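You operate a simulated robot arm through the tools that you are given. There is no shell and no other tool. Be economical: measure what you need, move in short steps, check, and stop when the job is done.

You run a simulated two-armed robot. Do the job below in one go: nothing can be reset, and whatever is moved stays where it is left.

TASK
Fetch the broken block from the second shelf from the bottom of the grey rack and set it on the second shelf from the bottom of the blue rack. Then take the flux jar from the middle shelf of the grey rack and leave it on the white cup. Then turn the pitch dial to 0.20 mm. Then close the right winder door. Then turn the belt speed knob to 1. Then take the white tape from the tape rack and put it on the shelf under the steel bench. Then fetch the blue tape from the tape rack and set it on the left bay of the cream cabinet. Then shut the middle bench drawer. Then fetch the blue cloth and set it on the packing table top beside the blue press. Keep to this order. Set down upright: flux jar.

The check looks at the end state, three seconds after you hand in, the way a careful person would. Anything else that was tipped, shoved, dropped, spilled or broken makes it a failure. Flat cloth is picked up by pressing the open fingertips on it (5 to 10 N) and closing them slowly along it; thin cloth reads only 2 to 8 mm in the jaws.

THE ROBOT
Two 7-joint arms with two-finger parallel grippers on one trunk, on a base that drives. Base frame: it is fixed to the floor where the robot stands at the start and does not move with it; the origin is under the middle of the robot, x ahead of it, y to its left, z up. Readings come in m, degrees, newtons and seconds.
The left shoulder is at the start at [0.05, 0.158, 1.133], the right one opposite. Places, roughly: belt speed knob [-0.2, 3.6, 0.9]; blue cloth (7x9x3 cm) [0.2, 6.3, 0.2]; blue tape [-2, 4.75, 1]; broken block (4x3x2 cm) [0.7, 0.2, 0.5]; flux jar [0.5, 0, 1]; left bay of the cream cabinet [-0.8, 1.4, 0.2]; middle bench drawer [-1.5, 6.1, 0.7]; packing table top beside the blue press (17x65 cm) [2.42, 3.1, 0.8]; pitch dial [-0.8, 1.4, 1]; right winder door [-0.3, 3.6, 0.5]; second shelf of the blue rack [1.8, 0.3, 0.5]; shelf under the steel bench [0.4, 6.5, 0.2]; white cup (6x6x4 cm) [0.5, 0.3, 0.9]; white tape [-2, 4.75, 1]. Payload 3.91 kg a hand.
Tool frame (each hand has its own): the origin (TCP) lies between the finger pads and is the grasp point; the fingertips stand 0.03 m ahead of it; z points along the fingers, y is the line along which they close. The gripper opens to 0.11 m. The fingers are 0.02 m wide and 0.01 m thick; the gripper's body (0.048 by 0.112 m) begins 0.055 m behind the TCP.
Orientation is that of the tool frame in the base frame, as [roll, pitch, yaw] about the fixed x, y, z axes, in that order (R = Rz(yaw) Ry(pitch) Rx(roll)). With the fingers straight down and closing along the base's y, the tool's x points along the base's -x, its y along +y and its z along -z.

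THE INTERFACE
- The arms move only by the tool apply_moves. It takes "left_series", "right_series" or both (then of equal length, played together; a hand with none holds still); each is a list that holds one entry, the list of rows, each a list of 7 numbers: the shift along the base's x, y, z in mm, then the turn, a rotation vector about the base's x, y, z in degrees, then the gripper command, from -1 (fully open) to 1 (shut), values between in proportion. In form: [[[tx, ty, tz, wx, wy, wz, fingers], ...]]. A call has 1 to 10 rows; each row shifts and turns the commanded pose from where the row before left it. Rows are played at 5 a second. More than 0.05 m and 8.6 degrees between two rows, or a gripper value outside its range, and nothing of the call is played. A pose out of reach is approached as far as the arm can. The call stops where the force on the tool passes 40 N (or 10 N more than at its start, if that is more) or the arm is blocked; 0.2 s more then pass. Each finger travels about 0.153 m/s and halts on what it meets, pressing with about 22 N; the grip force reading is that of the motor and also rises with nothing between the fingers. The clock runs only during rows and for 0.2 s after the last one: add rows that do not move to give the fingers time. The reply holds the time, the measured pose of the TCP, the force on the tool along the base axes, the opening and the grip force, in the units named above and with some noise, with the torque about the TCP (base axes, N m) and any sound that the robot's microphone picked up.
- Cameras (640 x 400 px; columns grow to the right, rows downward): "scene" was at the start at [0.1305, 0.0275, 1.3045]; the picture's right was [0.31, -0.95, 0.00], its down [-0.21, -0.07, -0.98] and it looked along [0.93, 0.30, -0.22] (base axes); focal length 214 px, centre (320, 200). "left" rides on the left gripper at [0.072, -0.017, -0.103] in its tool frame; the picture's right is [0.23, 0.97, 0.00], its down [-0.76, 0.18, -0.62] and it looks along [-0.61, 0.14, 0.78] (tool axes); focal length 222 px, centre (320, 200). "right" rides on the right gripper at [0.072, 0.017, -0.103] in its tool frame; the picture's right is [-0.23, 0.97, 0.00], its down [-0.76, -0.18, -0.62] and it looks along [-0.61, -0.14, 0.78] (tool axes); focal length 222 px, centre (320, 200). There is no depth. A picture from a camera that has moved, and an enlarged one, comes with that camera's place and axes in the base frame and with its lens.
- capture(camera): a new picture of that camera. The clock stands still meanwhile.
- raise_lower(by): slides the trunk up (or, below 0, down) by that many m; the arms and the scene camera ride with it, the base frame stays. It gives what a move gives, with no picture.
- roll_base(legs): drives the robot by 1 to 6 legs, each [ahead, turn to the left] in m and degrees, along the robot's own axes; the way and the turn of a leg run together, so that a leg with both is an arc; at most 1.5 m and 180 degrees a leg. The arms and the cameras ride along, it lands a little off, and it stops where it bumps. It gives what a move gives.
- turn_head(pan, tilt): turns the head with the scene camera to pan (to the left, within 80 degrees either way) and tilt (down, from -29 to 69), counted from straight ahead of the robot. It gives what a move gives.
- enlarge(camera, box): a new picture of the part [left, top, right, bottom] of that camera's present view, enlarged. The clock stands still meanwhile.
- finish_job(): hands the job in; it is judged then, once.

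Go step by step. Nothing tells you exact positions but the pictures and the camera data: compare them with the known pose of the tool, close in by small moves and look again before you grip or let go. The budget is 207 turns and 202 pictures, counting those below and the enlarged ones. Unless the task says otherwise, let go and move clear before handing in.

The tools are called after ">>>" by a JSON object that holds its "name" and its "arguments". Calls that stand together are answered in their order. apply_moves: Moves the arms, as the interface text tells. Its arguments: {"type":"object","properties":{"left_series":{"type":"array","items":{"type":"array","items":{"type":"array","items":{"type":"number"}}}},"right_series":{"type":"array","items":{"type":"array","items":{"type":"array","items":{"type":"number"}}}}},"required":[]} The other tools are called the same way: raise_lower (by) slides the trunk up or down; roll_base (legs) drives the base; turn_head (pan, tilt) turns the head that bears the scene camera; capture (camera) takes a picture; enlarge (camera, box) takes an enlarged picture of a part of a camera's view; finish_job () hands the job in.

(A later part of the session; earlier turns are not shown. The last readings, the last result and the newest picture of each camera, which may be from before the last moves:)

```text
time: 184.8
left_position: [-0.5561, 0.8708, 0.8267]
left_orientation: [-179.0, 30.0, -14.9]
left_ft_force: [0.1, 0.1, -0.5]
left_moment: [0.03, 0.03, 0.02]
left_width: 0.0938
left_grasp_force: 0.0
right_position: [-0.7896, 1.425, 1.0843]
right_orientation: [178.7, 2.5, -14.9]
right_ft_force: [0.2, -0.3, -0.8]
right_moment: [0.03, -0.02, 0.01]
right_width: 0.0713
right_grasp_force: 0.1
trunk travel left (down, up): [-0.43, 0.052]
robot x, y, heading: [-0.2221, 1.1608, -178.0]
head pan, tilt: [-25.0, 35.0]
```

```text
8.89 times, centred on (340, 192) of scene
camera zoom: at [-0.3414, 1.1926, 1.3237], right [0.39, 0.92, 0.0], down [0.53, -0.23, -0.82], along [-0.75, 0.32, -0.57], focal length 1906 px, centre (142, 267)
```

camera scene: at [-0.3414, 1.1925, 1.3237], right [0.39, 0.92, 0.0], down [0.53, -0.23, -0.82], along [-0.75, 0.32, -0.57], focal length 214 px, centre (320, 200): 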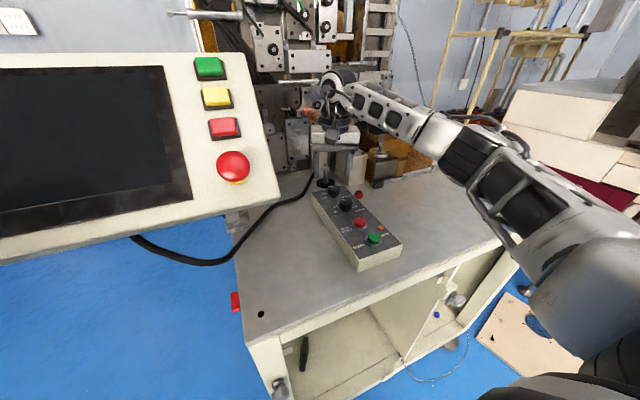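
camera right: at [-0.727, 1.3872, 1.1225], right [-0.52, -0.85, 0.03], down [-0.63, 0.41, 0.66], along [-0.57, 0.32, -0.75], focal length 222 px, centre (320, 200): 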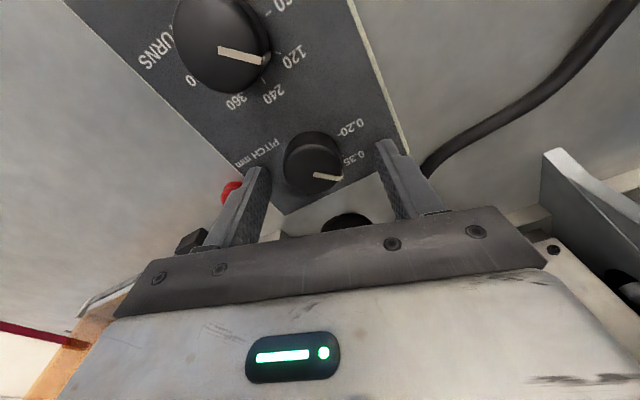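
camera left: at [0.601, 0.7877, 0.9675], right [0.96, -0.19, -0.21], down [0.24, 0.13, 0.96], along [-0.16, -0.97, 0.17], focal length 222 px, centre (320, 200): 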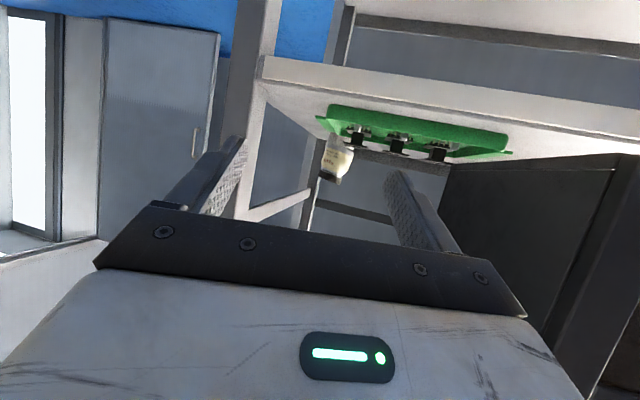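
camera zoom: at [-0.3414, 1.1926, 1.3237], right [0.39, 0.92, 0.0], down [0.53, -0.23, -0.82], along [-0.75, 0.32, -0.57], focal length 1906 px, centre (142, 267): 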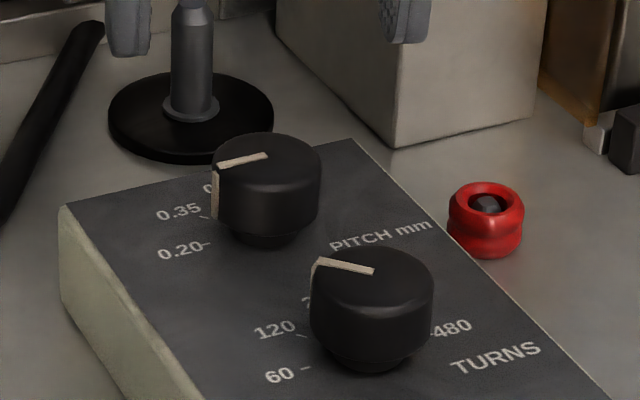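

The pointer is now about 6° short of 0.20. I'll regrip and add that.

>>> {"name": "apply_moves", "arguments": {"right_series": [[[0, 0, -20, 0, 0, 0, -0.3], [0, 0, -20, 0, 0, 0, -0.3], [0, 0, -20, 0, 0, 0, -0.3], [0, 0, 0, 0, 0, 0, 0.0], [0, 0, 0, 0, 0, 0, 0.35], [0, 0, 0, 0, 0, 0, 0.5], [0, 0, 0, 0, 0, 0, 0.5], [0, 0, 0, 0, 0, 3.5, 0.5], [0, 0, 0, 0, 0, 3.5, 0.5], [0, 0, 0, 0, 0, 0, 0.5]]]}}

>>> {"name": "apply_moves", "arguments": {"right_series": [[[0, 0, 0, 0, 0, 0, 0.2], [0, 0, 0, 0, 0, 0, -0.3], [0, 0, 0, 0, 0, 0, -0.3], [0, 0, 20, 0, 0, 0, -0.3], [0, 0, 20, 0, 0, 0, -0.3], [0, 0, 20, 0, 0, 0, -0.3], [0, 0, 10, 0, 0, 0, -0.3]]]}}

>>> {"name": "enlarge", "arguments": {"camera": "right", "box": [240, 60, 400, 180]}}

>>> {"name": "enlarge", "arguments": {"camera": "scene", "box": [310, 170, 370, 215]}}

```text
time: 187.0
left_position: [-0.5551, 0.8713, 0.8275]
left_orientation: [-179.1, 29.9, -15.0]
left_ft_force: [-0.4, 1.1, -0.2]
left_moment: [0.03, 0.03, 0.0]
left_width: 0.0935
left_grasp_force: 0.1
right_position: [-0.7904, 1.4257, 1.024]
right_orientation: [178.8, 2.7, -7.8]
right_ft_force: [6.5, 7.1, 1.3]
right_moment: [0.23, -0.16, -0.62]
right_width: 0.0332
right_grasp_force: 45.3
trunk travel left (down, up): [-0.43, 0.052]
robot x, y, heading: [-0.2239, 1.1622, -178.1]
head pan, tilt: [-25.0, 35.0]
```

```text
time: 188.6
left_position: [-0.5563, 0.872, 0.8268]
left_orientation: [-179.1, 30.0, -14.8]
left_ft_force: [0.0, -0.3, -1.2]
left_moment: [0.01, -0.02, -0.02]
left_width: 0.0933
left_grasp_force: 0.1
right_position: [-0.79, 1.4247, 1.0949]
right_orientation: [178.6, 2.7, -7.9]
right_ft_force: [-0.3, 0.5, -0.2]
right_moment: [0.05, 0.01, 0.03]
right_width: 0.0716
right_grasp_force: 0.1
trunk travel left (down, up): [-0.43, 0.052]
robot x, y, heading: [-0.2263, 1.1599, -178.2]
head pan, tilt: [-25.0, 35.0]
```

```text
3.33 times, centred on (320, 120) of right
camera zoom: at [-0.7155, 1.3993, 1.1965], right [-0.36, -0.93, 0.03], down [-0.7, 0.29, 0.65], along [-0.62, 0.21, -0.76], focal length 740 px, centre (320, 467)
```

zoom: 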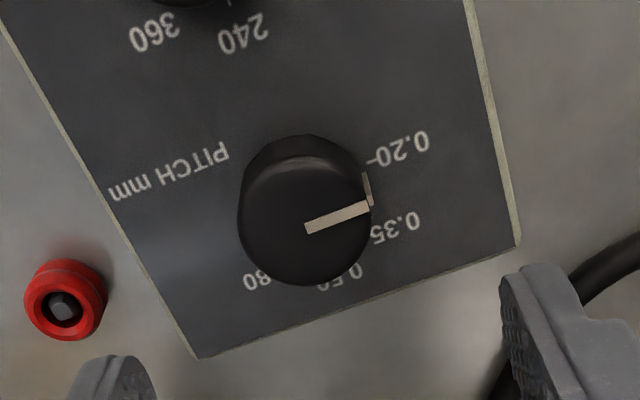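

```text
8.89 times, centred on (340, 192) of scene
camera zoom: at [-0.3413, 1.1925, 1.3238], right [0.39, 0.92, 0.0], down [0.53, -0.23, -0.82], along [-0.75, 0.32, -0.57], focal length 1906 px, centre (142, 267)
```

zoom: 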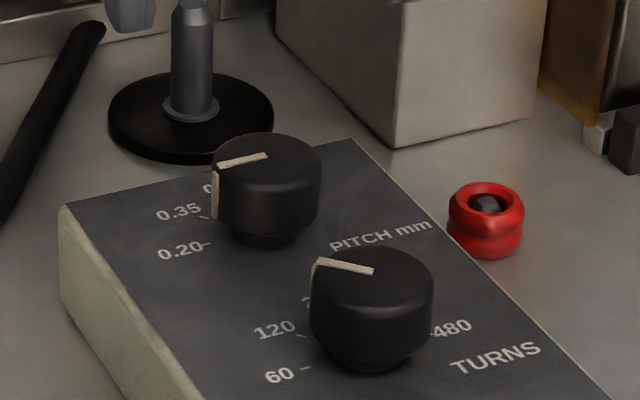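

The knob didn't turn further under 0.6 N m and its pointer lines up with 0.20, so it sits in its stop there. Now I'll back off and look toward the winder at (-0.3, 3.6).

>>> {"name": "apply_moves", "arguments": {"right_series": [[[0, 0, 30, 0, 0, 0, -0.3], [20, 0, 30, 0, 0, 0, -0.3]]]}}

>>> {"name": "roll_base", "arguments": {"legs": [[-0.5, 0]]}}

>>> {"name": "apply_moves", "arguments": {"right_series": [[[45, -5, 10, 0, 0, 5, -1], [45, -5, 20, 0, 0, 5, -1], [45, -5, 30, 0, 0, 0, -1], [45, -5, 30, 0, 0, 0, -1], [45, -5, 20, 0, 0, 0, -1], [45, -5, 0, 0, 0, 0, -1], [40, -5, 0, 0, 0, 0, -1]]]}}

>>> {"name": "roll_base", "arguments": {"legs": [[0, -70]]}}

>>> {"name": "turn_head", "arguments": {"pan": 0, "tilt": 15}}

>>> {"name": "capture", "arguments": {"camera": "scene"}}

```text
time: 189.2
left_position: [-0.5563, 0.8701, 0.8286]
left_orientation: [-179.0, 29.9, -14.8]
left_ft_force: [0.2, -0.1, 0.0]
left_moment: [-0.01, -0.01, -0.01]
left_width: 0.0936
left_grasp_force: 0.0
right_position: [-0.7697, 1.4249, 1.1539]
right_orientation: [178.7, 2.9, -7.8]
right_ft_force: [0.5, 0.3, -0.4]
right_moment: [0.03, 0.03, -0.02]
right_width: 0.0717
right_grasp_force: 0.1
trunk travel left (down, up): [-0.43, 0.052]
robot x, y, heading: [-0.2213, 1.1618, -178.3]
head pan, tilt: [-25.0, 35.0]
```

```text
time: 192.1
left_position: [-0.0651, 0.8859, 0.8265]
left_orientation: [-179.0, 30.0, -14.5]
left_ft_force: [0.3, 0.3, 0.2]
left_moment: [-0.02, -0.02, 0.02]
left_width: 0.0936
left_grasp_force: 0.1
right_position: [-0.284, 1.4375, 1.1527]
right_orientation: [178.7, 2.7, -7.4]
right_ft_force: [0.3, -0.2, -1.1]
right_moment: [-0.03, 0.03, 0.0]
right_width: 0.0717
right_grasp_force: 0.0
trunk travel left (down, up): [-0.43, 0.052]
robot x, y, heading: [0.2642, 1.1797, -177.8]
head pan, tilt: [-25.0, 35.0]
```

```text
refused: row 3 steps farther than a row can; nothing moved
```

```text
time: 195.6
left_position: [-0.1207, 1.3937, 0.8263]
left_orientation: [-179.0, 30.0, -85.0]
left_ft_force: [0.5, -0.2, 0.6]
left_moment: [0.02, -0.03, -0.01]
left_width: 0.0936
left_grasp_force: 0.0
right_position: [0.3282, 1.7834, 1.154]
right_orientation: [178.6, 2.6, -77.9]
right_ft_force: [-1.1, 0.1, 0.5]
right_moment: [0.0, -0.01, 0.01]
right_width: 0.0713
right_grasp_force: 0.1
trunk travel left (down, up): [-0.43, 0.052]
robot x, y, heading: [0.2679, 1.1733, 111.7]
head pan, tilt: [-25.0, 35.0]
```

```text
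time: 196.5
left_position: [-0.1204, 1.3942, 0.8278]
left_orientation: [-179.1, 29.9, -84.8]
left_ft_force: [-0.5, 1.1, 0.2]
left_moment: [-0.01, -0.03, -0.01]
left_width: 0.0936
left_grasp_force: 0.0
right_position: [0.3286, 1.7839, 1.1536]
right_orientation: [178.7, 2.8, -78.0]
right_ft_force: [-0.2, -0.5, 0.3]
right_moment: [-0.02, 0.02, -0.01]
right_width: 0.0714
right_grasp_force: 0.1
trunk travel left (down, up): [-0.43, 0.052]
robot x, y, heading: [0.2631, 1.1791, 111.5]
head pan, tilt: [0.0, 15.0]
```

```text
109 pictures are left
camera scene: at [0.2187, 1.3009, 1.3557], right [0.93, 0.37, 0.0], down [0.1, -0.24, -0.97], along [-0.36, 0.9, -0.26], focal length 214 px, centre (320, 200)
```

scene: 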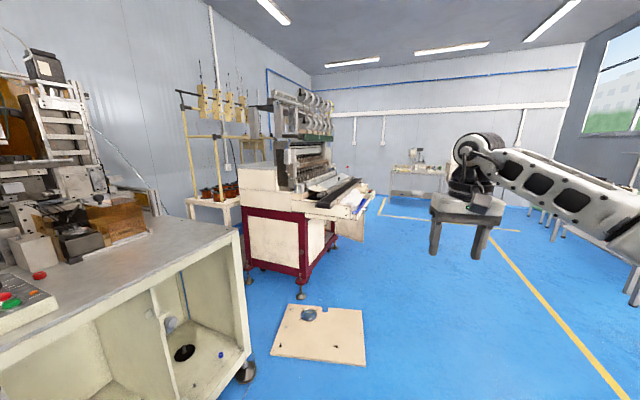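

The maroon winder stands at x≈-0.55, y 2.8–3.7 with its right door swung open. I'll fold the right arm and drive alongside it, keeping clear of the board on the floor.

>>> {"name": "apply_moves", "arguments": {"right_series": [[[16, -40, 20, 0, 0, 0, -0.3], [16, -40, 20, 0, 0, 0, -0.3], [16, -40, 20, 0, 0, 0, -0.3], [16, -40, 20, 0, 0, 0, -0.3], [16, -40, 20, 0, 0, 0, -0.3], [16, -40, 20, 0, 0, 0, -0.3], [16, -40, 20, 0, 0, 0, -0.3]]]}}

>>> {"name": "roll_base", "arguments": {"legs": [[0, -28], [1.3, 0], [0.75, 0], [0, 94]]}}

>>> {"name": "turn_head", "arguments": {"pan": 0, "tilt": 25}}

>>> {"name": "capture", "arguments": {"camera": "scene"}}

```text
time: 198.1
left_position: [-0.1196, 1.3945, 0.8284]
left_orientation: [-179.0, 30.1, -84.9]
left_ft_force: [-0.1, 0.0, -1.1]
left_moment: [0.01, 0.02, 0.0]
left_width: 0.0937
left_grasp_force: 0.0
right_position: [0.4339, 1.5041, 1.2905]
right_orientation: [178.6, 2.6, -77.9]
right_ft_force: [0.1, -0.2, 0.1]
right_moment: [-0.01, 0.02, -0.04]
right_width: 0.0714
right_grasp_force: 0.1
right hand out of reach, approached as far as the arm can: row 7
trunk travel left (down, up): [-0.43, 0.052]
robot x, y, heading: [0.2661, 1.1792, 111.7]
head pan, tilt: [0.0, 15.0]
```

```text
time: 213.6
left_position: [0.1514, 2.956, 0.8271]
left_orientation: [-179.0, 29.9, -20.4]
left_ft_force: [0.1, 0.4, 0.3]
left_moment: [-0.01, 0.0, -0.02]
left_width: 0.0934
left_grasp_force: 0.0
right_position: [0.2882, 3.5035, 1.2894]
right_orientation: [178.6, 2.7, -13.4]
right_ft_force: [0.5, -0.8, -1.2]
right_moment: [-0.01, 0.01, 0.02]
right_width: 0.0714
right_grasp_force: 0.1
trunk travel left (down, up): [-0.43, 0.052]
robot x, y, heading: [0.5108, 3.2123, 176.4]
head pan, tilt: [0.0, 15.0]
```

```text
time: 214.4
left_position: [0.1504, 2.9578, 0.8266]
left_orientation: [-179.0, 30.0, -20.4]
left_ft_force: [0.5, 1.1, -0.4]
left_moment: [0.01, -0.02, -0.01]
left_width: 0.0933
left_grasp_force: 0.0
right_position: [0.2871, 3.5043, 1.2908]
right_orientation: [178.6, 2.7, -13.4]
right_ft_force: [-0.5, 0.3, 0.0]
right_moment: [0.02, 0.05, -0.01]
right_width: 0.0714
right_grasp_force: 0.1
trunk travel left (down, up): [-0.43, 0.052]
robot x, y, heading: [0.5096, 3.2134, 176.1]
head pan, tilt: [0.0, 25.0]
```

```text
108 pictures are left
camera scene: at [0.3813, 3.2204, 1.3396], right [0.06, 1.0, 0.0], down [0.42, -0.03, -0.91], along [-0.9, 0.06, -0.42], focal length 214 px, centre (320, 200)
```

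scene: 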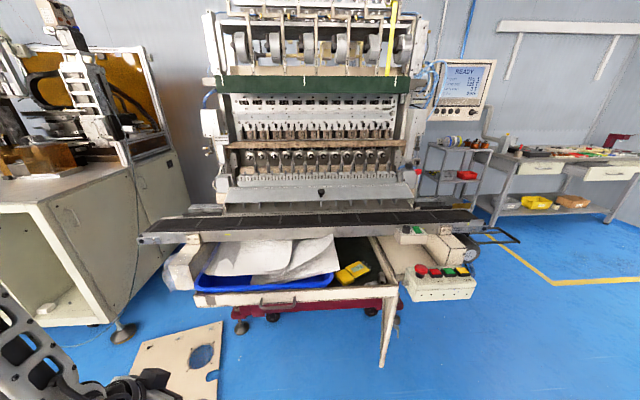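

I see a conveyor in front, a door standing out edge-on below it on the right, and a control box at the belt's right end. I'll enlarge both.

>>> {"name": "enlarge", "arguments": {"camera": "scene", "box": [360, 210, 500, 310]}}

>>> {"name": "enlarge", "arguments": {"camera": "scene", "box": [220, 220, 420, 380]}}

```text
4.00 times, centred on (430, 260) of scene
camera zoom: at [0.3813, 3.2204, 1.3396], right [0.06, 1.0, 0.0], down [0.42, -0.03, -0.91], along [-0.9, 0.06, -0.42], focal length 858 px, centre (-120, -40)
```

zoom: 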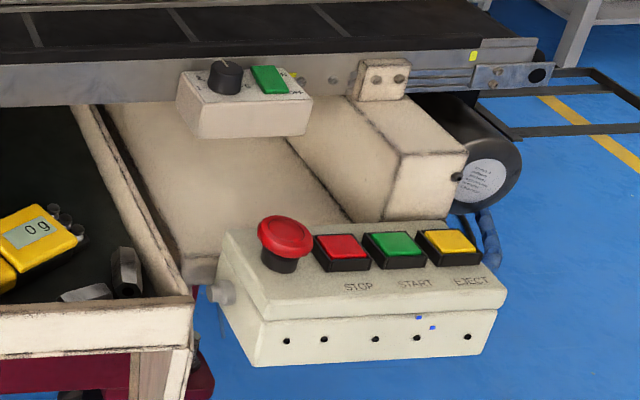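

```text
2.50 times, centred on (320, 300) of scene
camera zoom: at [0.3813, 3.2204, 1.3396], right [0.06, 1.0, 0.0], down [0.42, -0.03, -0.91], along [-0.9, 0.06, -0.42], focal length 536 px, centre (320, -50)
```

zoom: 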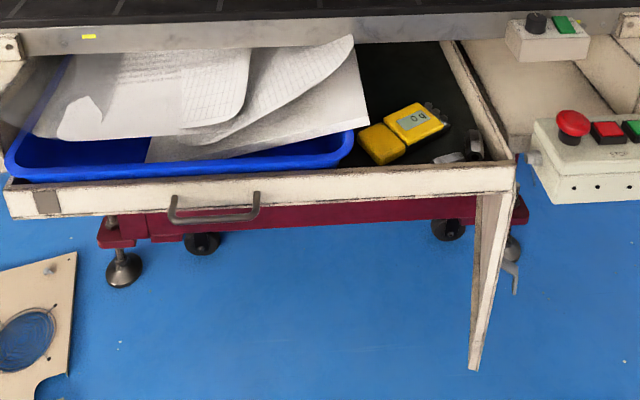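

The open right door hangs edge-on below the drawer, with its free edge near (-0.15, 3.55). I'll move to its outer side, lower the trunk and look.

>>> {"name": "roll_base", "arguments": {"legs": [[0, -86], [0.85, 0], [0, 128]]}}

>>> {"name": "raise_lower", "arguments": {"by": -0.4}}

>>> {"name": "turn_head", "arguments": {"pan": -5, "tilt": 20}}

>>> {"name": "capture", "arguments": {"camera": "scene"}}

```text
time: 228.0
left_position: [0.4169, 3.6607, 0.8259]
left_orientation: [-179.0, 30.0, 21.9]
left_ft_force: [0.7, -0.2, -0.5]
left_moment: [-0.02, -0.02, -0.03]
left_width: 0.0936
left_grasp_force: 0.1
right_position: [0.1501, 4.1578, 1.2903]
right_orientation: [178.6, 2.6, 29.0]
right_ft_force: [-0.4, 0.4, -0.3]
right_moment: [0.02, -0.01, -0.03]
right_width: 0.0715
right_grasp_force: 0.1
trunk travel left (down, up): [-0.43, 0.052]
robot x, y, heading: [0.5101, 4.0904, -141.2]
head pan, tilt: [0.0, 25.0]
```

```text
time: 231.9
left_position: [0.4165, 3.6592, 0.4269]
left_orientation: [-178.9, 30.0, 21.8]
left_ft_force: [1.0, -0.3, -0.6]
left_moment: [0.01, 0.01, 0.0]
left_width: 0.0934
left_grasp_force: 0.3
right_position: [0.1495, 4.158, 0.8902]
right_orientation: [178.7, 2.7, 29.0]
right_ft_force: [-1.1, -0.4, 0.0]
right_moment: [-0.03, -0.02, -0.02]
right_width: 0.0714
right_grasp_force: 0.1
trunk travel left (down, up): [-0.03, 0.452]
robot x, y, heading: [0.5081, 4.0939, -141.3]
head pan, tilt: [0.0, 25.0]
```

```text
time: 232.5
left_position: [0.4171, 3.6593, 0.4272]
left_orientation: [-179.0, 30.0, 21.8]
left_ft_force: [0.5, 0.1, 0.5]
left_moment: [0.01, 0.03, -0.02]
left_width: 0.0932
left_grasp_force: 0.0
right_position: [0.149, 4.1574, 0.8902]
right_orientation: [178.7, 2.8, 29.0]
right_ft_force: [-1.1, 0.5, 0.5]
right_moment: [-0.03, -0.02, 0.01]
right_width: 0.0717
right_grasp_force: 0.0
trunk travel left (down, up): [-0.03, 0.452]
robot x, y, heading: [0.5135, 4.0973, -141.4]
head pan, tilt: [-5.0, 20.0]
```

```text
105 pictures are left
camera scene: at [0.4038, 4.0148, 0.9476], right [-0.56, 0.83, 0.0], down [0.28, 0.19, -0.94], along [-0.78, -0.52, -0.34], focal length 214 px, centre (320, 200)
```

scene: 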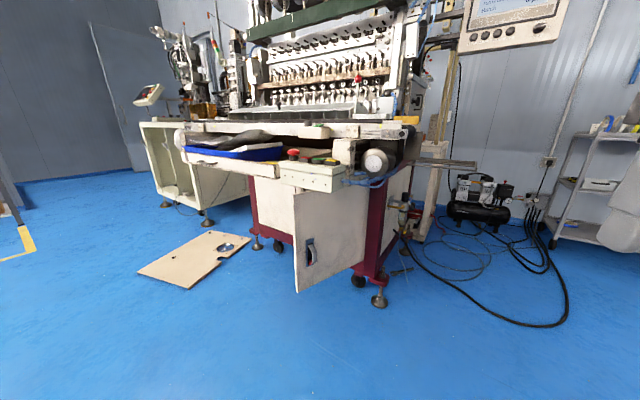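

The door is hinged at about (-0.51, 3.70) and stands about 63° open, its free edge at (-0.16, 3.52). I'll extend the left hand as a closed fist, go behind the door's outer side and sweep it shut by turning.

>>> {"name": "apply_moves", "arguments": {"left_series": [[[-40, 6, 0, -2.25, 5.56, 0, 0.5], [-40, 6, 0, -2.25, 5.56, 0, 1], [-40, 6, 0, -2.25, 5.56, 0, 1], [-40, 6, 0, -2.25, 5.56, 0, 1], [-40, 6, 0, -2.25, 5.56, 0, 1], [-20, 0, 0, 0, 0, 0, 1]]]}}

>>> {"name": "roll_base", "arguments": {"legs": [[0, 51], [0.8, 0], [0, -128]]}}

>>> {"name": "turn_head", "arguments": {"pan": 5, "tilt": 35}}

>>> {"name": "capture", "arguments": {"camera": "scene"}}

```text
time: 233.9
left_position: [0.2357, 3.6512, 0.5376]
left_orientation: [-179.0, 60.0, 21.9]
left_ft_force: [0.7, -0.2, 0.1]
left_moment: [0.02, 0.01, -0.03]
left_width: 0.0001
left_grasp_force: 22.1
left hand out of reach, approached as far as the arm can: row 1, 2, 3, 4, 5, 6
right_position: [0.1495, 4.1589, 0.8905]
right_orientation: [178.7, 2.6, 29.0]
right_ft_force: [0.1, -0.1, 0.1]
right_moment: [-0.02, 0.0, -0.02]
right_width: 0.0714
right_grasp_force: 0.0
trunk travel left (down, up): [-0.03, 0.452]
robot x, y, heading: [0.5135, 4.0923, -141.7]
head pan, tilt: [-5.0, 20.0]
```

```text
time: 245.9
left_position: [0.011, 3.4656, 0.5372]
left_orientation: [-179.0, 59.8, -57.5]
left_ft_force: [1.1, -0.1, -0.2]
left_moment: [-0.04, -0.02, 0.03]
left_width: 0.0
left_grasp_force: 21.6
right_position: [0.4924, 3.6455, 0.8901]
right_orientation: [178.6, 2.7, -50.3]
right_ft_force: [0.1, -0.1, 0.4]
right_moment: [0.0, 0.01, -0.01]
right_width: 0.0714
right_grasp_force: 0.0
trunk travel left (down, up): [-0.03, 0.452]
robot x, y, heading: [0.4952, 3.281, 139.6]
head pan, tilt: [-5.0, 20.0]
```

```text
time: 246.7
left_position: [0.0115, 3.4656, 0.5375]
left_orientation: [-179.2, 59.9, -57.3]
left_ft_force: [-0.1, 0.4, 0.5]
left_moment: [0.01, 0.02, 0.02]
left_width: 0.0
left_grasp_force: 22.2
right_position: [0.4921, 3.6453, 0.8903]
right_orientation: [178.5, 2.7, -50.2]
right_ft_force: [-0.3, 0.2, 0.5]
right_moment: [-0.01, -0.01, -0.02]
right_width: 0.0716
right_grasp_force: 0.1
trunk travel left (down, up): [-0.03, 0.452]
robot x, y, heading: [0.4963, 3.2793, 139.3]
head pan, tilt: [5.0, 35.0]
```

```text
104 pictures are left
camera scene: at [0.3958, 3.3544, 0.9238], right [0.58, 0.81, 0.0], down [0.47, -0.33, -0.82], along [-0.67, 0.48, -0.57], focal length 214 px, centre (320, 200)
```

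scene: 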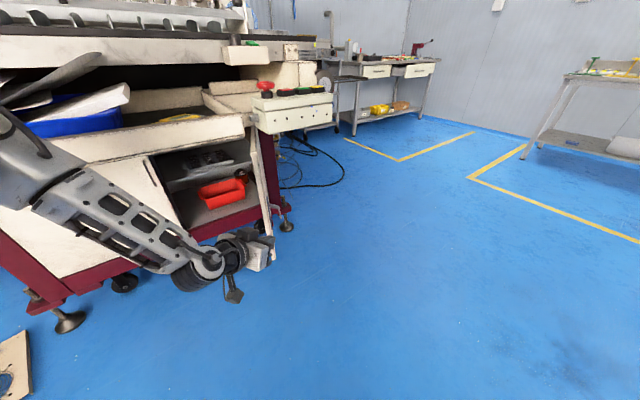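

The hand's z is a bit high for passing under the control box. I'll lower it first, then drive in along the outer side of the door.

>>> {"name": "raise_lower", "arguments": {"by": -0.028}}

>>> {"name": "apply_moves", "arguments": {"left_series": [[[-15, 13, -20, 0, 0, 0, 1], [-15, 13, -20, 0, 0, 0, 1], [-10, 10, -20, 0, 0, 0, 1], [0, 0, 0, 0, 0, 0, 1]]]}}

>>> {"name": "roll_base", "arguments": {"legs": [[0, -6], [0.34, 0]]}}

>>> {"name": "turn_head", "arguments": {"pan": 20, "tilt": 35}}

>>> {"name": "capture", "arguments": {"camera": "scene"}}

```text
time: 247.4
left_position: [0.0114, 3.4668, 0.5101]
left_orientation: [-179.1, 59.9, -57.3]
left_ft_force: [1.0, 0.1, 0.3]
left_moment: [-0.02, 0.02, -0.02]
left_width: 0.0
left_grasp_force: 22.2
right_position: [0.4922, 3.6451, 0.8618]
right_orientation: [178.8, 2.8, -50.1]
right_ft_force: [-0.4, -0.6, 0.9]
right_moment: [-0.01, 0.0, -0.04]
right_width: 0.0713
right_grasp_force: 0.0
trunk travel left (down, up): [-0.002, 0.48]
robot x, y, heading: [0.4923, 3.2816, 139.4]
head pan, tilt: [5.0, 35.0]
```

```text
time: 248.4
left_position: [-0.0363, 3.4679, 0.5036]
left_orientation: [-178.9, 60.0, -57.3]
left_ft_force: [1.3, -0.8, -0.6]
left_moment: [-0.01, 0.0, 0.02]
left_width: 0.0
left_grasp_force: 22.3
left hand out of reach, approached as far as the arm can: row 1, 2, 3
right_position: [0.4926, 3.6458, 0.8629]
right_orientation: [178.5, 2.8, -50.2]
right_ft_force: [0.0, 0.9, 0.6]
right_moment: [0.0, -0.04, 0.01]
right_width: 0.0715
right_grasp_force: 0.0
trunk travel left (down, up): [-0.002, 0.48]
robot x, y, heading: [0.4972, 3.2813, 139.4]
head pan, tilt: [5.0, 35.0]
```

```text
time: 250.8
left_position: [-0.1576, 3.7062, 0.4992]
left_orientation: [-175.8, 58.0, -63.0]
left_ft_force: [0.0, 0.1, 0.4]
left_moment: [-0.01, -0.02, -0.01]
left_width: 0.0
left_grasp_force: 22.2
right_position: [0.3603, 3.8276, 0.8632]
right_orientation: [178.5, 2.9, -56.2]
right_ft_force: [0.9, 0.2, 0.2]
right_moment: [0.0, -0.04, 0.0]
right_width: 0.0714
right_grasp_force: 0.1
trunk travel left (down, up): [-0.002, 0.48]
robot x, y, heading: [0.3242, 3.4628, 133.4]
head pan, tilt: [5.0, 35.0]
stopped in leg 2: the robot was blocked; the commanded pose is now the measured one
```

```text
time: 251.5
left_position: [-0.1588, 3.7052, 0.4991]
left_orientation: [-175.9, 57.7, -62.8]
left_ft_force: [0.4, -0.3, -0.7]
left_moment: [0.0, -0.01, -0.01]
left_width: 0.0
left_grasp_force: 21.4
right_position: [0.3598, 3.8275, 0.8625]
right_orientation: [178.6, 2.9, -56.4]
right_ft_force: [0.2, -1.1, -0.9]
right_moment: [0.0, -0.01, -0.01]
right_width: 0.0714
right_grasp_force: 0.0
trunk travel left (down, up): [-0.002, 0.48]
robot x, y, heading: [0.323, 3.4618, 133.5]
head pan, tilt: [20.0, 35.0]
```

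```text
103 pictures are left
camera scene: at [0.2204, 3.5303, 0.8963], right [0.45, 0.89, 0.0], down [0.51, -0.26, -0.82], along [-0.73, 0.37, -0.57], focal length 214 px, centre (320, 200)
```

scene: 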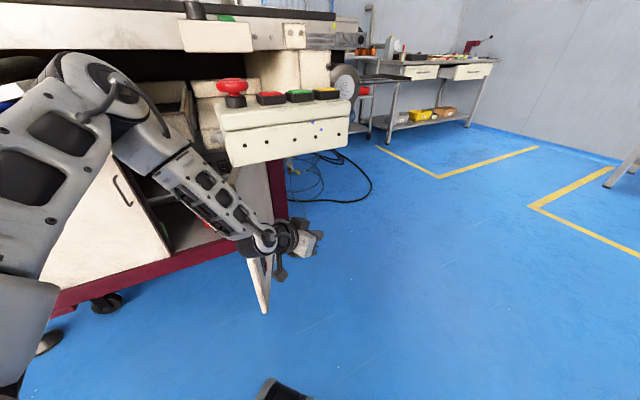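

The hand is now on the outer side of the door; the elbow stopped further driving. I'll turn left to sweep the door part-way shut.

>>> {"name": "roll_base", "arguments": {"legs": [[0, 34]]}}

>>> {"name": "capture", "arguments": {"camera": "scene"}}

```text
time: 253.6
left_position: [-0.2129, 3.3958, 0.4952]
left_orientation: [-175.7, 57.7, -28.8]
left_ft_force: [-0.1, -0.3, 0.4]
left_moment: [-0.01, -0.03, -0.01]
left_width: 0.0002
left_grasp_force: 21.9
right_position: [0.1467, 3.7872, 0.8621]
right_orientation: [178.5, 2.8, -22.4]
right_ft_force: [0.9, 0.0, -0.2]
right_moment: [-0.01, 0.0, -0.01]
right_width: 0.0718
right_grasp_force: 0.1
trunk travel left (down, up): [-0.002, 0.48]
robot x, y, heading: [0.3242, 3.4619, 167.3]
head pan, tilt: [20.0, 35.0]
```

```text
102 pictures are left
camera scene: at [0.1976, 3.4602, 0.8957], right [-0.13, 0.99, 0.0], down [0.57, 0.07, -0.82], along [-0.81, -0.1, -0.57], focal length 214 px, centre (320, 200)
```

scene: 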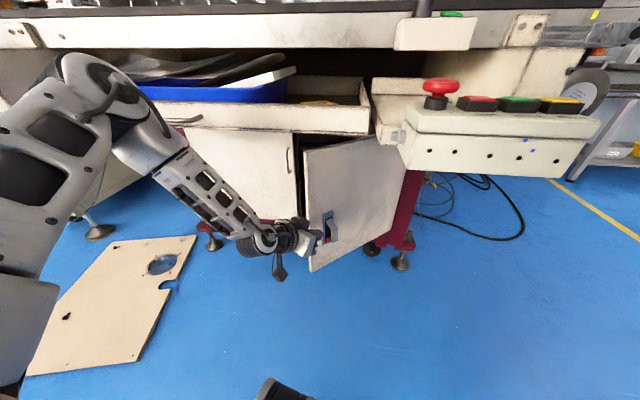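

The door is now about 40° open with the hand at its face. I'll push the rest straight in, first by arm extension and then by driving slowly.

>>> {"name": "apply_moves", "arguments": {"left_series": [[[-20, 2, 0, 0, 0, 0, 1], [-20, 2, 0, 0, 0, 0, 1], [-20, 2, 0, 0, 0, 0, 1], [-20, 2, 0, 0, 0, 0, 1], [0, 0, 0, 0, 0, 0, 1]]]}}

>>> {"name": "roll_base", "arguments": {"legs": [[0.09, 4]]}}

>>> {"name": "capture", "arguments": {"camera": "scene"}}

```text
time: 254.6
left_position: [-0.2797, 3.3825, 0.5096]
left_orientation: [-175.5, 56.4, -27.8]
left_ft_force: [-0.6, -0.3, 0.4]
left_moment: [-0.02, -0.01, 0.02]
left_width: 0.0
left_grasp_force: 22.0
left hand out of reach, approached as far as the arm can: row 1, 2, 3, 4
right_position: [0.1475, 3.7847, 0.8627]
right_orientation: [178.6, 2.7, -22.4]
right_ft_force: [-0.5, -0.2, -0.7]
right_moment: [-0.02, 0.02, 0.01]
right_width: 0.0717
right_grasp_force: 0.0
trunk travel left (down, up): [-0.002, 0.48]
robot x, y, heading: [0.3225, 3.4599, 167.3]
head pan, tilt: [20.0, 35.0]
stopped in row 5 (left hand): the force on the tool passed its limit at 48 N (the readings are from after the stop); the commanded pose is now the measured one
```

```text
time: 255.5
left_position: [-0.3089, 3.3654, 0.5066]
left_orientation: [-175.7, 56.4, -25.5]
left_ft_force: [-0.1, -0.4, 0.0]
left_moment: [-0.03, -0.03, 0.02]
left_width: 0.0
left_grasp_force: 22.2
right_position: [0.1086, 3.7868, 0.8624]
right_orientation: [178.7, 2.7, -20.7]
right_ft_force: [-0.5, 0.1, -0.2]
right_moment: [0.0, -0.01, 0.0]
right_width: 0.0713
right_grasp_force: 0.1
trunk travel left (down, up): [-0.002, 0.48]
robot x, y, heading: [0.2933, 3.4693, 169.0]
head pan, tilt: [20.0, 35.0]
stopped in leg 1: the force on the tool passed its limit at 47 N (the readings are from after the stop); the commanded pose is now the measured one
```

```text
101 pictures are left
camera scene: at [0.1682, 3.462, 0.8957], right [-0.16, 0.99, 0.0], down [0.57, 0.09, -0.82], along [-0.81, -0.13, -0.57], focal length 214 px, centre (320, 200)
```

scene: 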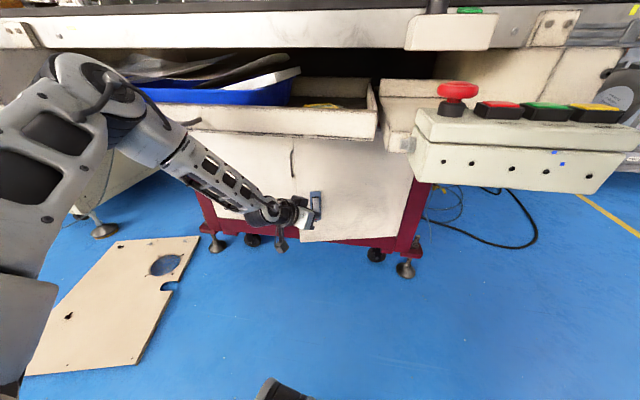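

>>> {"name": "enlarge", "arguments": {"camera": "scene", "box": [190, 130, 440, 290]}}

```text
2.50 times, centred on (315, 210) of scene
camera zoom: at [0.1682, 3.462, 0.8957], right [-0.16, 0.99, 0.0], down [0.57, 0.09, -0.82], along [-0.81, -0.13, -0.57], focal length 536 px, centre (332, 175)
```

zoom: 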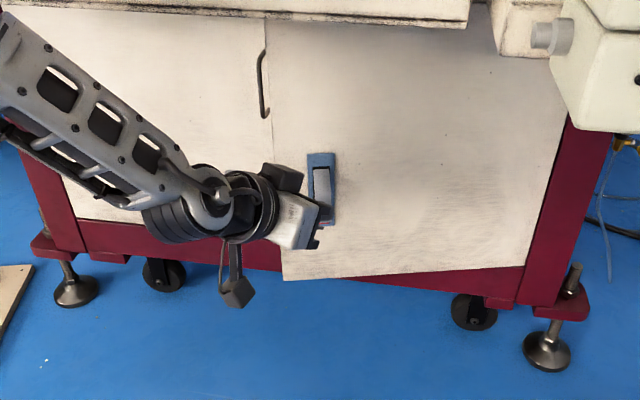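

The door is nearly shut, its free edge still about 6 cm out. I'll keep pushing in small, slow steps.

>>> {"name": "apply_moves", "arguments": {"left_series": [[[-6, 2, 0, 0, 0, 0, 1], [-6, 2, 0, 0, 0, 0, 1], [-6, 2, 0, 0, 0, 0, 1], [-6, 2, 0, 0, 0, 0, 1], [-6, 2, 0, 0, 0, 0, 1], [-6, 2, 0, 0, 0, 0, 1], [-6, 2, 0, 0, 0, 0, 1], [-6, 2, 0, 0, 0, 0, 1], [-6, 2, 0, 0, 0, 0, 1], [-6, 2, 0, 0, 0, 0, 1]]]}}

>>> {"name": "roll_base", "arguments": {"legs": [[0.04, 0]]}}

>>> {"name": "enlarge", "arguments": {"camera": "scene", "box": [190, 130, 440, 290]}}

```text
time: 257.7
left_position: [-0.3531, 3.3684, 0.5345]
left_orientation: [-175.6, 56.4, -25.5]
left_ft_force: [0.3, -0.1, -0.2]
left_moment: [0.02, 0.02, -0.01]
left_width: 0.0001
left_grasp_force: 21.7
left hand out of reach, approached as far as the arm can: row 2, 3, 4, 5, 6, 7, 8, 9, 10
right_position: [0.1082, 3.7865, 0.8618]
right_orientation: [178.6, 2.7, -20.7]
right_ft_force: [-0.6, -0.3, -1.2]
right_moment: [0.02, -0.01, -0.02]
right_width: 0.0715
right_grasp_force: 0.1
trunk travel left (down, up): [-0.002, 0.48]
robot x, y, heading: [0.2952, 3.4702, 169.0]
head pan, tilt: [20.0, 35.0]
```

```text
time: 258.6
left_position: [-0.3915, 3.3768, 0.5352]
left_orientation: [-175.8, 56.4, -25.4]
left_ft_force: [-0.7, -0.8, -1.3]
left_moment: [-0.03, -0.02, -0.01]
left_width: 0.0
left_grasp_force: 21.8
right_position: [0.0697, 3.7947, 0.8627]
right_orientation: [178.5, 2.8, -20.6]
right_ft_force: [0.0, 0.0, 0.5]
right_moment: [0.0, 0.02, 0.03]
right_width: 0.0715
right_grasp_force: 0.0
trunk travel left (down, up): [-0.002, 0.48]
robot x, y, heading: [0.253, 3.4786, 168.8]
head pan, tilt: [20.0, 35.0]
```

```text
2.50 times, centred on (315, 210) of scene
camera zoom: at [0.1289, 3.4696, 0.8958], right [-0.16, 0.99, 0.0], down [0.57, 0.09, -0.82], along [-0.81, -0.13, -0.57], focal length 536 px, centre (332, 175)
```

zoom: 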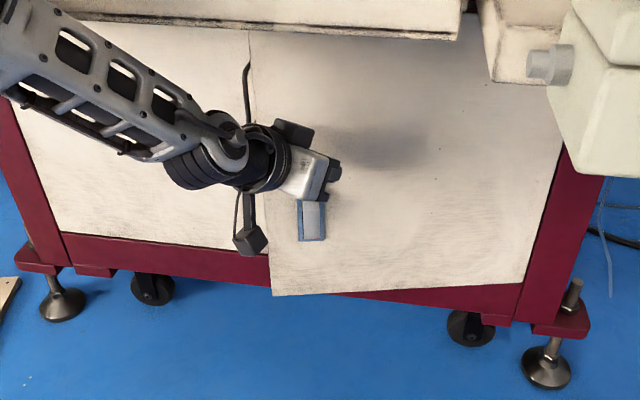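

>>> {"name": "roll_base", "arguments": {"legs": [[0.06, 2]]}}

>>> {"name": "enlarge", "arguments": {"camera": "scene", "box": [190, 130, 440, 290]}}

```text
time: 259.6
left_position: [-0.4073, 3.3759, 0.5262]
left_orientation: [-174.1, 54.1, -24.2]
left_ft_force: [-0.2, 1.1, 0.5]
left_moment: [-0.02, 0.0, -0.02]
left_width: 0.0001
left_grasp_force: 21.9
right_position: [0.0186, 3.7994, 0.863]
right_orientation: [178.2, 3.2, -18.7]
right_ft_force: [-0.2, 0.6, -1.2]
right_moment: [0.0, 0.01, 0.0]
right_width: 0.0718
right_grasp_force: 0.0
trunk travel left (down, up): [-0.002, 0.48]
robot x, y, heading: [0.2101, 3.4883, 171.1]
head pan, tilt: [20.0, 35.0]
stopped in leg 1: the robot was blocked; the commanded pose is now the measured one
```

```text
2.50 times, centred on (315, 210) of scene
camera zoom: at [0.0904, 3.4792, 0.8974], right [-0.19, 0.98, 0.0], down [0.56, 0.11, -0.82], along [-0.81, -0.16, -0.57], focal length 536 px, centre (332, 175)
```

zoom: 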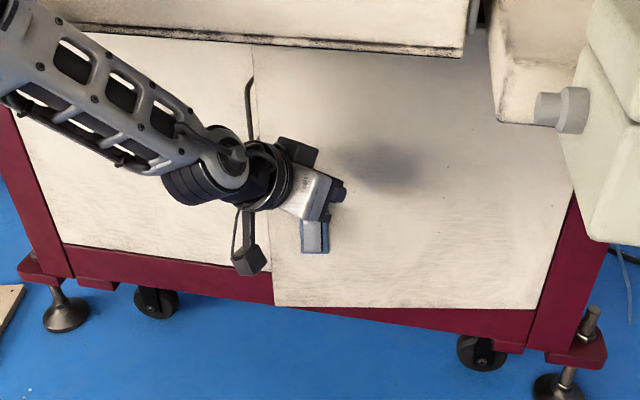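

Something of the arm meets the drawer front, so I'll back off, straighten the hand in line with the arm to pass lower under the drawer, and push again.

>>> {"name": "roll_base", "arguments": {"legs": [[-0.07, 0]]}}

>>> {"name": "apply_moves", "arguments": {"left_series": [[[-5, 0, -10, 0.5, 4, 5, 1], [-10, 0, -15, 0.5, 4, 5, 1], [-15, 0, -15, 0.3, 3, 5, 1], [-20, 0, -15, 0, 0, 4, 1], [-20, 0, -10, 0, 0, 0, 1], [-20, 0, -10, 0, 0, 0, 1], [0, 0, 0, 0, 0, 0, 1]]]}}

>>> {"name": "capture", "arguments": {"camera": "scene"}}

```text
time: 260.6
left_position: [-0.3444, 3.3616, 0.5205]
left_orientation: [-173.6, 53.9, -23.4]
left_ft_force: [0.9, -0.2, -0.9]
left_moment: [-0.02, 0.03, -0.04]
left_width: 0.0
left_grasp_force: 21.8
right_position: [0.0827, 3.7877, 0.8628]
right_orientation: [178.7, 2.8, -18.8]
right_ft_force: [-0.5, -0.5, -0.1]
right_moment: [0.03, 0.0, -0.01]
right_width: 0.0713
right_grasp_force: 0.1
trunk travel left (down, up): [-0.002, 0.48]
robot x, y, heading: [0.278, 3.4761, 171.1]
head pan, tilt: [20.0, 35.0]
```

```text
time: 262.2
left_position: [-0.379, 3.3037, 0.5435]
left_orientation: [-178.1, 64.6, -8.1]
left_ft_force: [-0.1, 0.0, 1.1]
left_moment: [-0.02, 0.01, -0.02]
left_width: 0.0
left_grasp_force: 22.1
left hand out of reach, approached as far as the arm can: row 1, 2, 3, 4, 5, 6
right_position: [0.0842, 3.7874, 0.8633]
right_orientation: [178.5, 2.8, -18.7]
right_ft_force: [0.6, -0.3, 0.3]
right_moment: [0.03, -0.04, -0.01]
right_width: 0.0715
right_grasp_force: 0.1
trunk travel left (down, up): [-0.002, 0.48]
robot x, y, heading: [0.2781, 3.4771, 170.8]
head pan, tilt: [20.0, 35.0]
```

```text
97 pictures are left
camera scene: at [0.1534, 3.4659, 0.8958], right [-0.19, 0.98, 0.0], down [0.56, 0.11, -0.82], along [-0.8, -0.16, -0.57], focal length 214 px, centre (320, 200)
```

scene: 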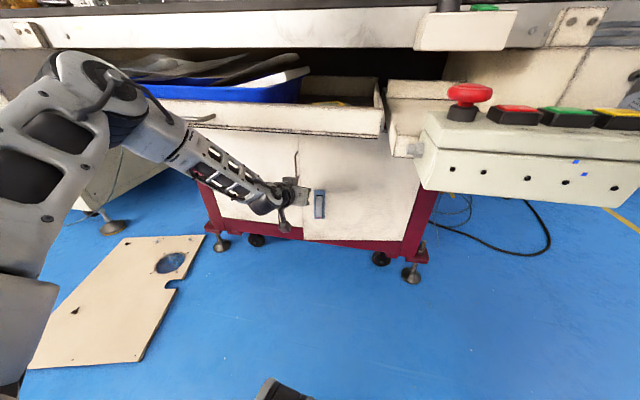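

The door coasted to about 10° open, and comparing views, my elbow earlier pushed the paper-tray drawer in by about 14 cm, which I'll restore afterwards. First I'll finish the door: shift the hand back over it and drive in.

>>> {"name": "apply_moves", "arguments": {"left_series": [[[5, 20, 0, 0, 0, 0, 1], [5, 20, 0, 0, 0, 0, 1], [5, 20, -5, 0, 0, 0, 1], [0, 15, -5, 0, 0, 0, 1], [0, 0, 0, 0, 0, 0, 1]]]}}

>>> {"name": "roll_base", "arguments": {"legs": [[0.12, 0]]}}

>>> {"name": "capture", "arguments": {"camera": "scene"}}

```text
time: 263.4
left_position: [-0.3477, 3.3577, 0.5624]
left_orientation: [-177.9, 64.5, -8.2]
left_ft_force: [0.2, -0.2, -0.5]
left_moment: [-0.03, 0.02, 0.01]
left_width: 0.0
left_grasp_force: 22.2
left hand out of reach, approached as far as the arm can: row 1, 2, 3, 4
right_position: [0.0823, 3.7866, 0.8626]
right_orientation: [178.6, 2.7, -18.9]
right_ft_force: [0.6, 0.9, 0.7]
right_moment: [0.02, 0.04, 0.0]
right_width: 0.0712
right_grasp_force: 0.1
trunk travel left (down, up): [-0.002, 0.48]
robot x, y, heading: [0.2765, 3.4779, 170.9]
head pan, tilt: [20.0, 35.0]
```

```text
time: 264.6
left_position: [-0.4256, 3.3711, 0.5539]
left_orientation: [-177.5, 62.7, -9.0]
left_ft_force: [-0.3, 0.1, 0.0]
left_moment: [-0.03, -0.01, -0.01]
left_width: 0.0
left_grasp_force: 22.3
right_position: [-0.0144, 3.8016, 0.8639]
right_orientation: [178.5, 3.1, -18.5]
right_ft_force: [-0.6, -0.3, 0.4]
right_moment: [0.02, 0.0, -0.03]
right_width: 0.0714
right_grasp_force: 0.1
trunk travel left (down, up): [-0.002, 0.48]
robot x, y, heading: [0.18, 3.4971, 171.7]
head pan, tilt: [20.0, 35.0]
stopped in leg 1: the robot was blocked; the commanded pose is now the measured one
```

```text
96 pictures are left
camera scene: at [0.059, 3.4808, 0.8964], right [-0.2, 0.98, 0.0], down [0.56, 0.11, -0.82], along [-0.8, -0.16, -0.57], focal length 214 px, centre (320, 200)
```

scene: 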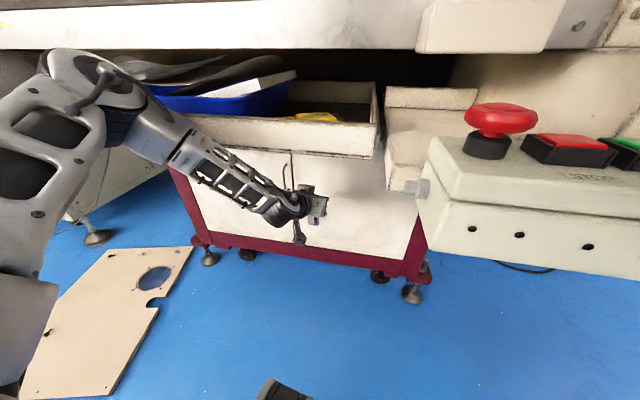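

>>> {"name": "enlarge", "arguments": {"camera": "scene", "box": [160, 130, 450, 310]}}

```text
2.21 times, centred on (305, 220) of scene
camera zoom: at [0.059, 3.4808, 0.8964], right [-0.2, 0.98, 0.0], down [0.56, 0.11, -0.82], along [-0.8, -0.16, -0.57], focal length 473 px, centre (353, 156)
```

zoom: 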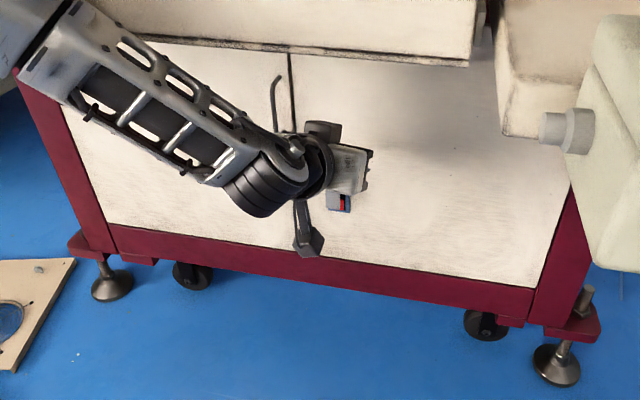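

The right door is flush now. I'll back off carefully and look at the knob and the drawer.

>>> {"name": "roll_base", "arguments": {"legs": [[-0.3, 0]]}}

>>> {"name": "raise_lower", "arguments": {"by": 0.35}}

>>> {"name": "turn_head", "arguments": {"pan": 8, "tilt": 35}}

>>> {"name": "capture", "arguments": {"camera": "scene"}}

```text
time: 266.6
left_position: [-0.1329, 3.325, 0.5505]
left_orientation: [-177.6, 62.5, -8.5]
left_ft_force: [0.7, -0.4, 0.3]
left_moment: [-0.04, 0.01, 0.0]
left_width: 0.0004
left_grasp_force: 21.6
right_position: [0.2759, 3.7572, 0.8627]
right_orientation: [178.6, 2.7, -18.4]
right_ft_force: [-0.2, 0.1, -0.6]
right_moment: [-0.02, 0.01, -0.03]
right_width: 0.0715
right_grasp_force: 0.1
trunk travel left (down, up): [-0.002, 0.48]
robot x, y, heading: [0.4731, 3.4504, 171.6]
head pan, tilt: [20.0, 35.0]
```

```text
time: 270.0
left_position: [-0.133, 3.3261, 0.9009]
left_orientation: [-177.5, 62.4, -8.5]
left_ft_force: [0.2, -0.2, -0.8]
left_moment: [0.0, -0.02, 0.0]
left_width: 0.0
left_grasp_force: 21.8
right_position: [0.2769, 3.7577, 1.2129]
right_orientation: [178.7, 2.8, -18.2]
right_ft_force: [0.2, 0.0, -1.3]
right_moment: [0.03, -0.02, -0.03]
right_width: 0.0715
right_grasp_force: 0.0
trunk travel left (down, up): [-0.352, 0.13]
robot x, y, heading: [0.4743, 3.4535, 171.4]
head pan, tilt: [20.0, 35.0]
```

```text
time: 270.8
left_position: [-0.1337, 3.3253, 0.901]
left_orientation: [-177.5, 62.5, -8.6]
left_ft_force: [-0.3, 0.8, 0.1]
left_moment: [0.0, 0.02, 0.03]
left_width: 0.0001
left_grasp_force: 21.7
right_position: [0.2773, 3.7565, 1.2128]
right_orientation: [178.6, 2.7, -18.3]
right_ft_force: [0.6, 0.9, 0.3]
right_moment: [0.02, 0.01, 0.03]
right_width: 0.0717
right_grasp_force: 0.0
trunk travel left (down, up): [-0.352, 0.13]
robot x, y, heading: [0.475, 3.4524, 171.7]
head pan, tilt: [8.0, 35.0]
```

```text
94 pictures are left
camera scene: at [0.3488, 3.455, 1.2458], right [0.0, 1.0, 0.0], down [0.57, 0.0, -0.82], along [-0.82, 0.0, -0.57], focal length 214 px, centre (320, 200)
```

scene: 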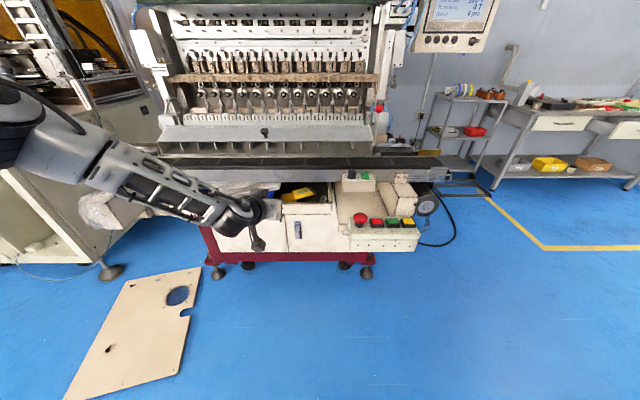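

>>> {"name": "enlarge", "arguments": {"camera": "scene", "box": [325, 160, 385, 205]}}

>>> {"name": "enlarge", "arguments": {"camera": "scene", "box": [190, 160, 430, 280]}}

```text
8.89 times, centred on (355, 182) of scene
camera zoom: at [0.3488, 3.455, 1.2458], right [0.0, 1.0, 0.0], down [0.57, 0.0, -0.82], along [-0.82, 0.0, -0.57], focal length 1906 px, centre (9, 356)
```

zoom: 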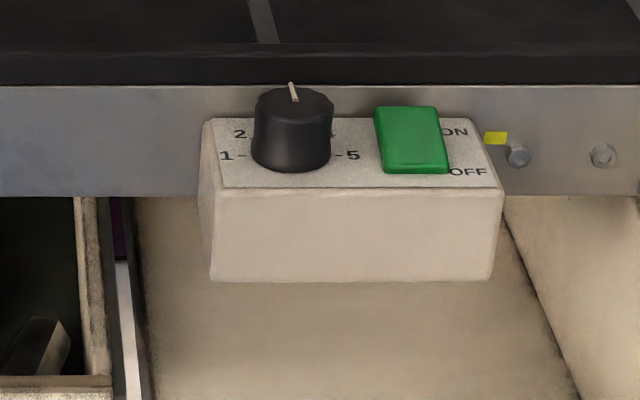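

```text
2.67 times, centred on (310, 220) of scene
camera zoom: at [0.3488, 3.455, 1.2458], right [0.0, 1.0, 0.0], down [0.57, 0.0, -0.82], along [-0.82, 0.0, -0.57], focal length 572 px, centre (347, 147)
```

zoom: 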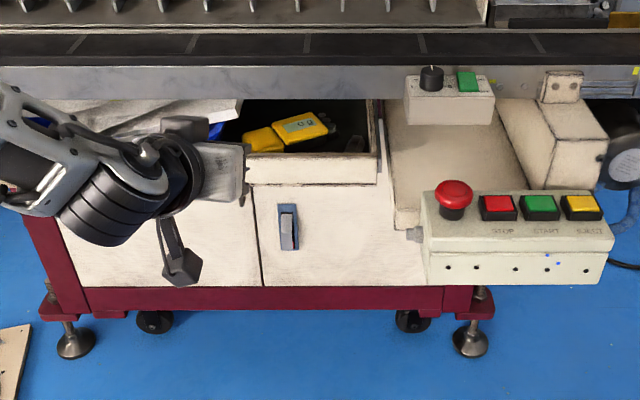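

The door is flush. The belt knob top is near (-0.21, 3.552, 0.958), pointing at 3; position 1 is 90° counter-clockwise. I'll retract the left hand, roll closer and bring the right hand over it.

>>> {"name": "apply_moves", "arguments": {"left_series": [[[40, -5, 10, 0, 0, 0, 0], [40, -5, 10, 0, 0, 0, 0], [40, -5, 10, 0, 0, 0, 0], [40, -5, 0, 0, 0, 0, 0]]], "right_series": [[[-30, -20, 0, 0, 0, -4, 0.1], [-30, -20, 0, 0, 0, -4, 0.1], [-30, -20, 0, 0, 0, 0, 0.1], [-30, -20, 0, 0, 0, 0, 0.1]]]}}

>>> {"name": "roll_base", "arguments": {"legs": [[0.15, 0]]}}

>>> {"name": "apply_moves", "arguments": {"right_series": [[[-30, -18, -25, 0, 0, 0, 0.1], [-35, -18, -25, 0, 0, 0, 0.1], [-35, -18, -25, 0, 0, 0, 0.1], [-35, -18, -25, 0, 0, 0, 0.1], [-35, -18, -25, 0, 0, 0, 0.1], [0, 0, 0, 0, 0, 0, 0.1]]]}}

>>> {"name": "capture", "arguments": {"camera": "right"}}

```text
time: 271.8
left_position: [0.0256, 3.306, 0.9317]
left_orientation: [-177.5, 62.4, -8.5]
left_ft_force: [-0.5, 1.0, 0.4]
left_moment: [0.03, -0.02, 0.03]
left_width: 0.055
left_grasp_force: 0.0
right_position: [0.1573, 3.6771, 1.2132]
right_orientation: [178.6, 2.7, -26.3]
right_ft_force: [0.1, 0.5, 0.1]
right_moment: [-0.03, 0.0, 0.02]
right_width: 0.0495
right_grasp_force: 0.1
trunk travel left (down, up): [-0.352, 0.13]
robot x, y, heading: [0.4702, 3.4466, 171.6]
head pan, tilt: [8.0, 35.0]
```

```text
time: 273.2
left_position: [-0.1239, 3.3274, 0.932]
left_orientation: [-177.5, 62.5, -8.4]
left_ft_force: [-0.6, -0.5, 0.7]
left_moment: [0.02, -0.01, 0.01]
left_width: 0.0548
left_grasp_force: 0.1
right_position: [0.0063, 3.6989, 1.2125]
right_orientation: [178.7, 2.7, -26.3]
right_ft_force: [0.6, 0.9, 0.5]
right_moment: [0.01, 0.01, 0.0]
right_width: 0.0494
right_grasp_force: 0.0
trunk travel left (down, up): [-0.352, 0.13]
robot x, y, heading: [0.3267, 3.4728, 171.8]
head pan, tilt: [8.0, 35.0]
```

```text
time: 274.6
left_position: [-0.1226, 3.326, 0.9309]
left_orientation: [-177.5, 62.4, -8.4]
left_ft_force: [0.5, 0.0, 0.2]
left_moment: [0.0, 0.01, 0.01]
left_width: 0.0551
left_grasp_force: 0.0
right_position: [-0.1618, 3.608, 1.0879]
right_orientation: [178.6, 2.7, -26.2]
right_ft_force: [-0.6, -0.2, -0.1]
right_moment: [-0.01, -0.03, -0.01]
right_width: 0.0497
right_grasp_force: 0.1
trunk travel left (down, up): [-0.352, 0.13]
robot x, y, heading: [0.3253, 3.4705, 171.8]
head pan, tilt: [8.0, 35.0]
```

```text
91 pictures are left
camera right: at [-0.0989, 3.561, 1.1897], right [-0.63, -0.77, 0.03], down [-0.57, 0.5, 0.65], along [-0.52, 0.39, -0.76], focal length 222 px, centre (320, 200)
```

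right: 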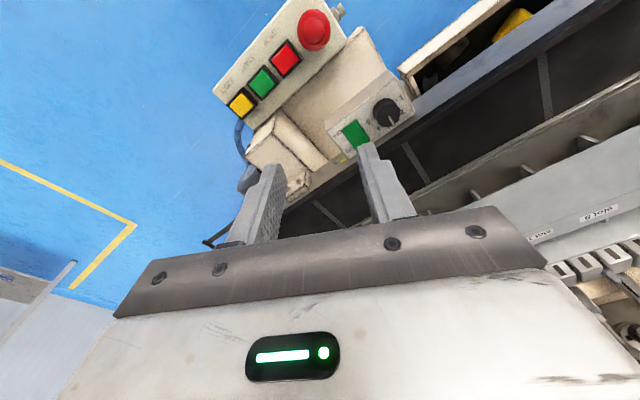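

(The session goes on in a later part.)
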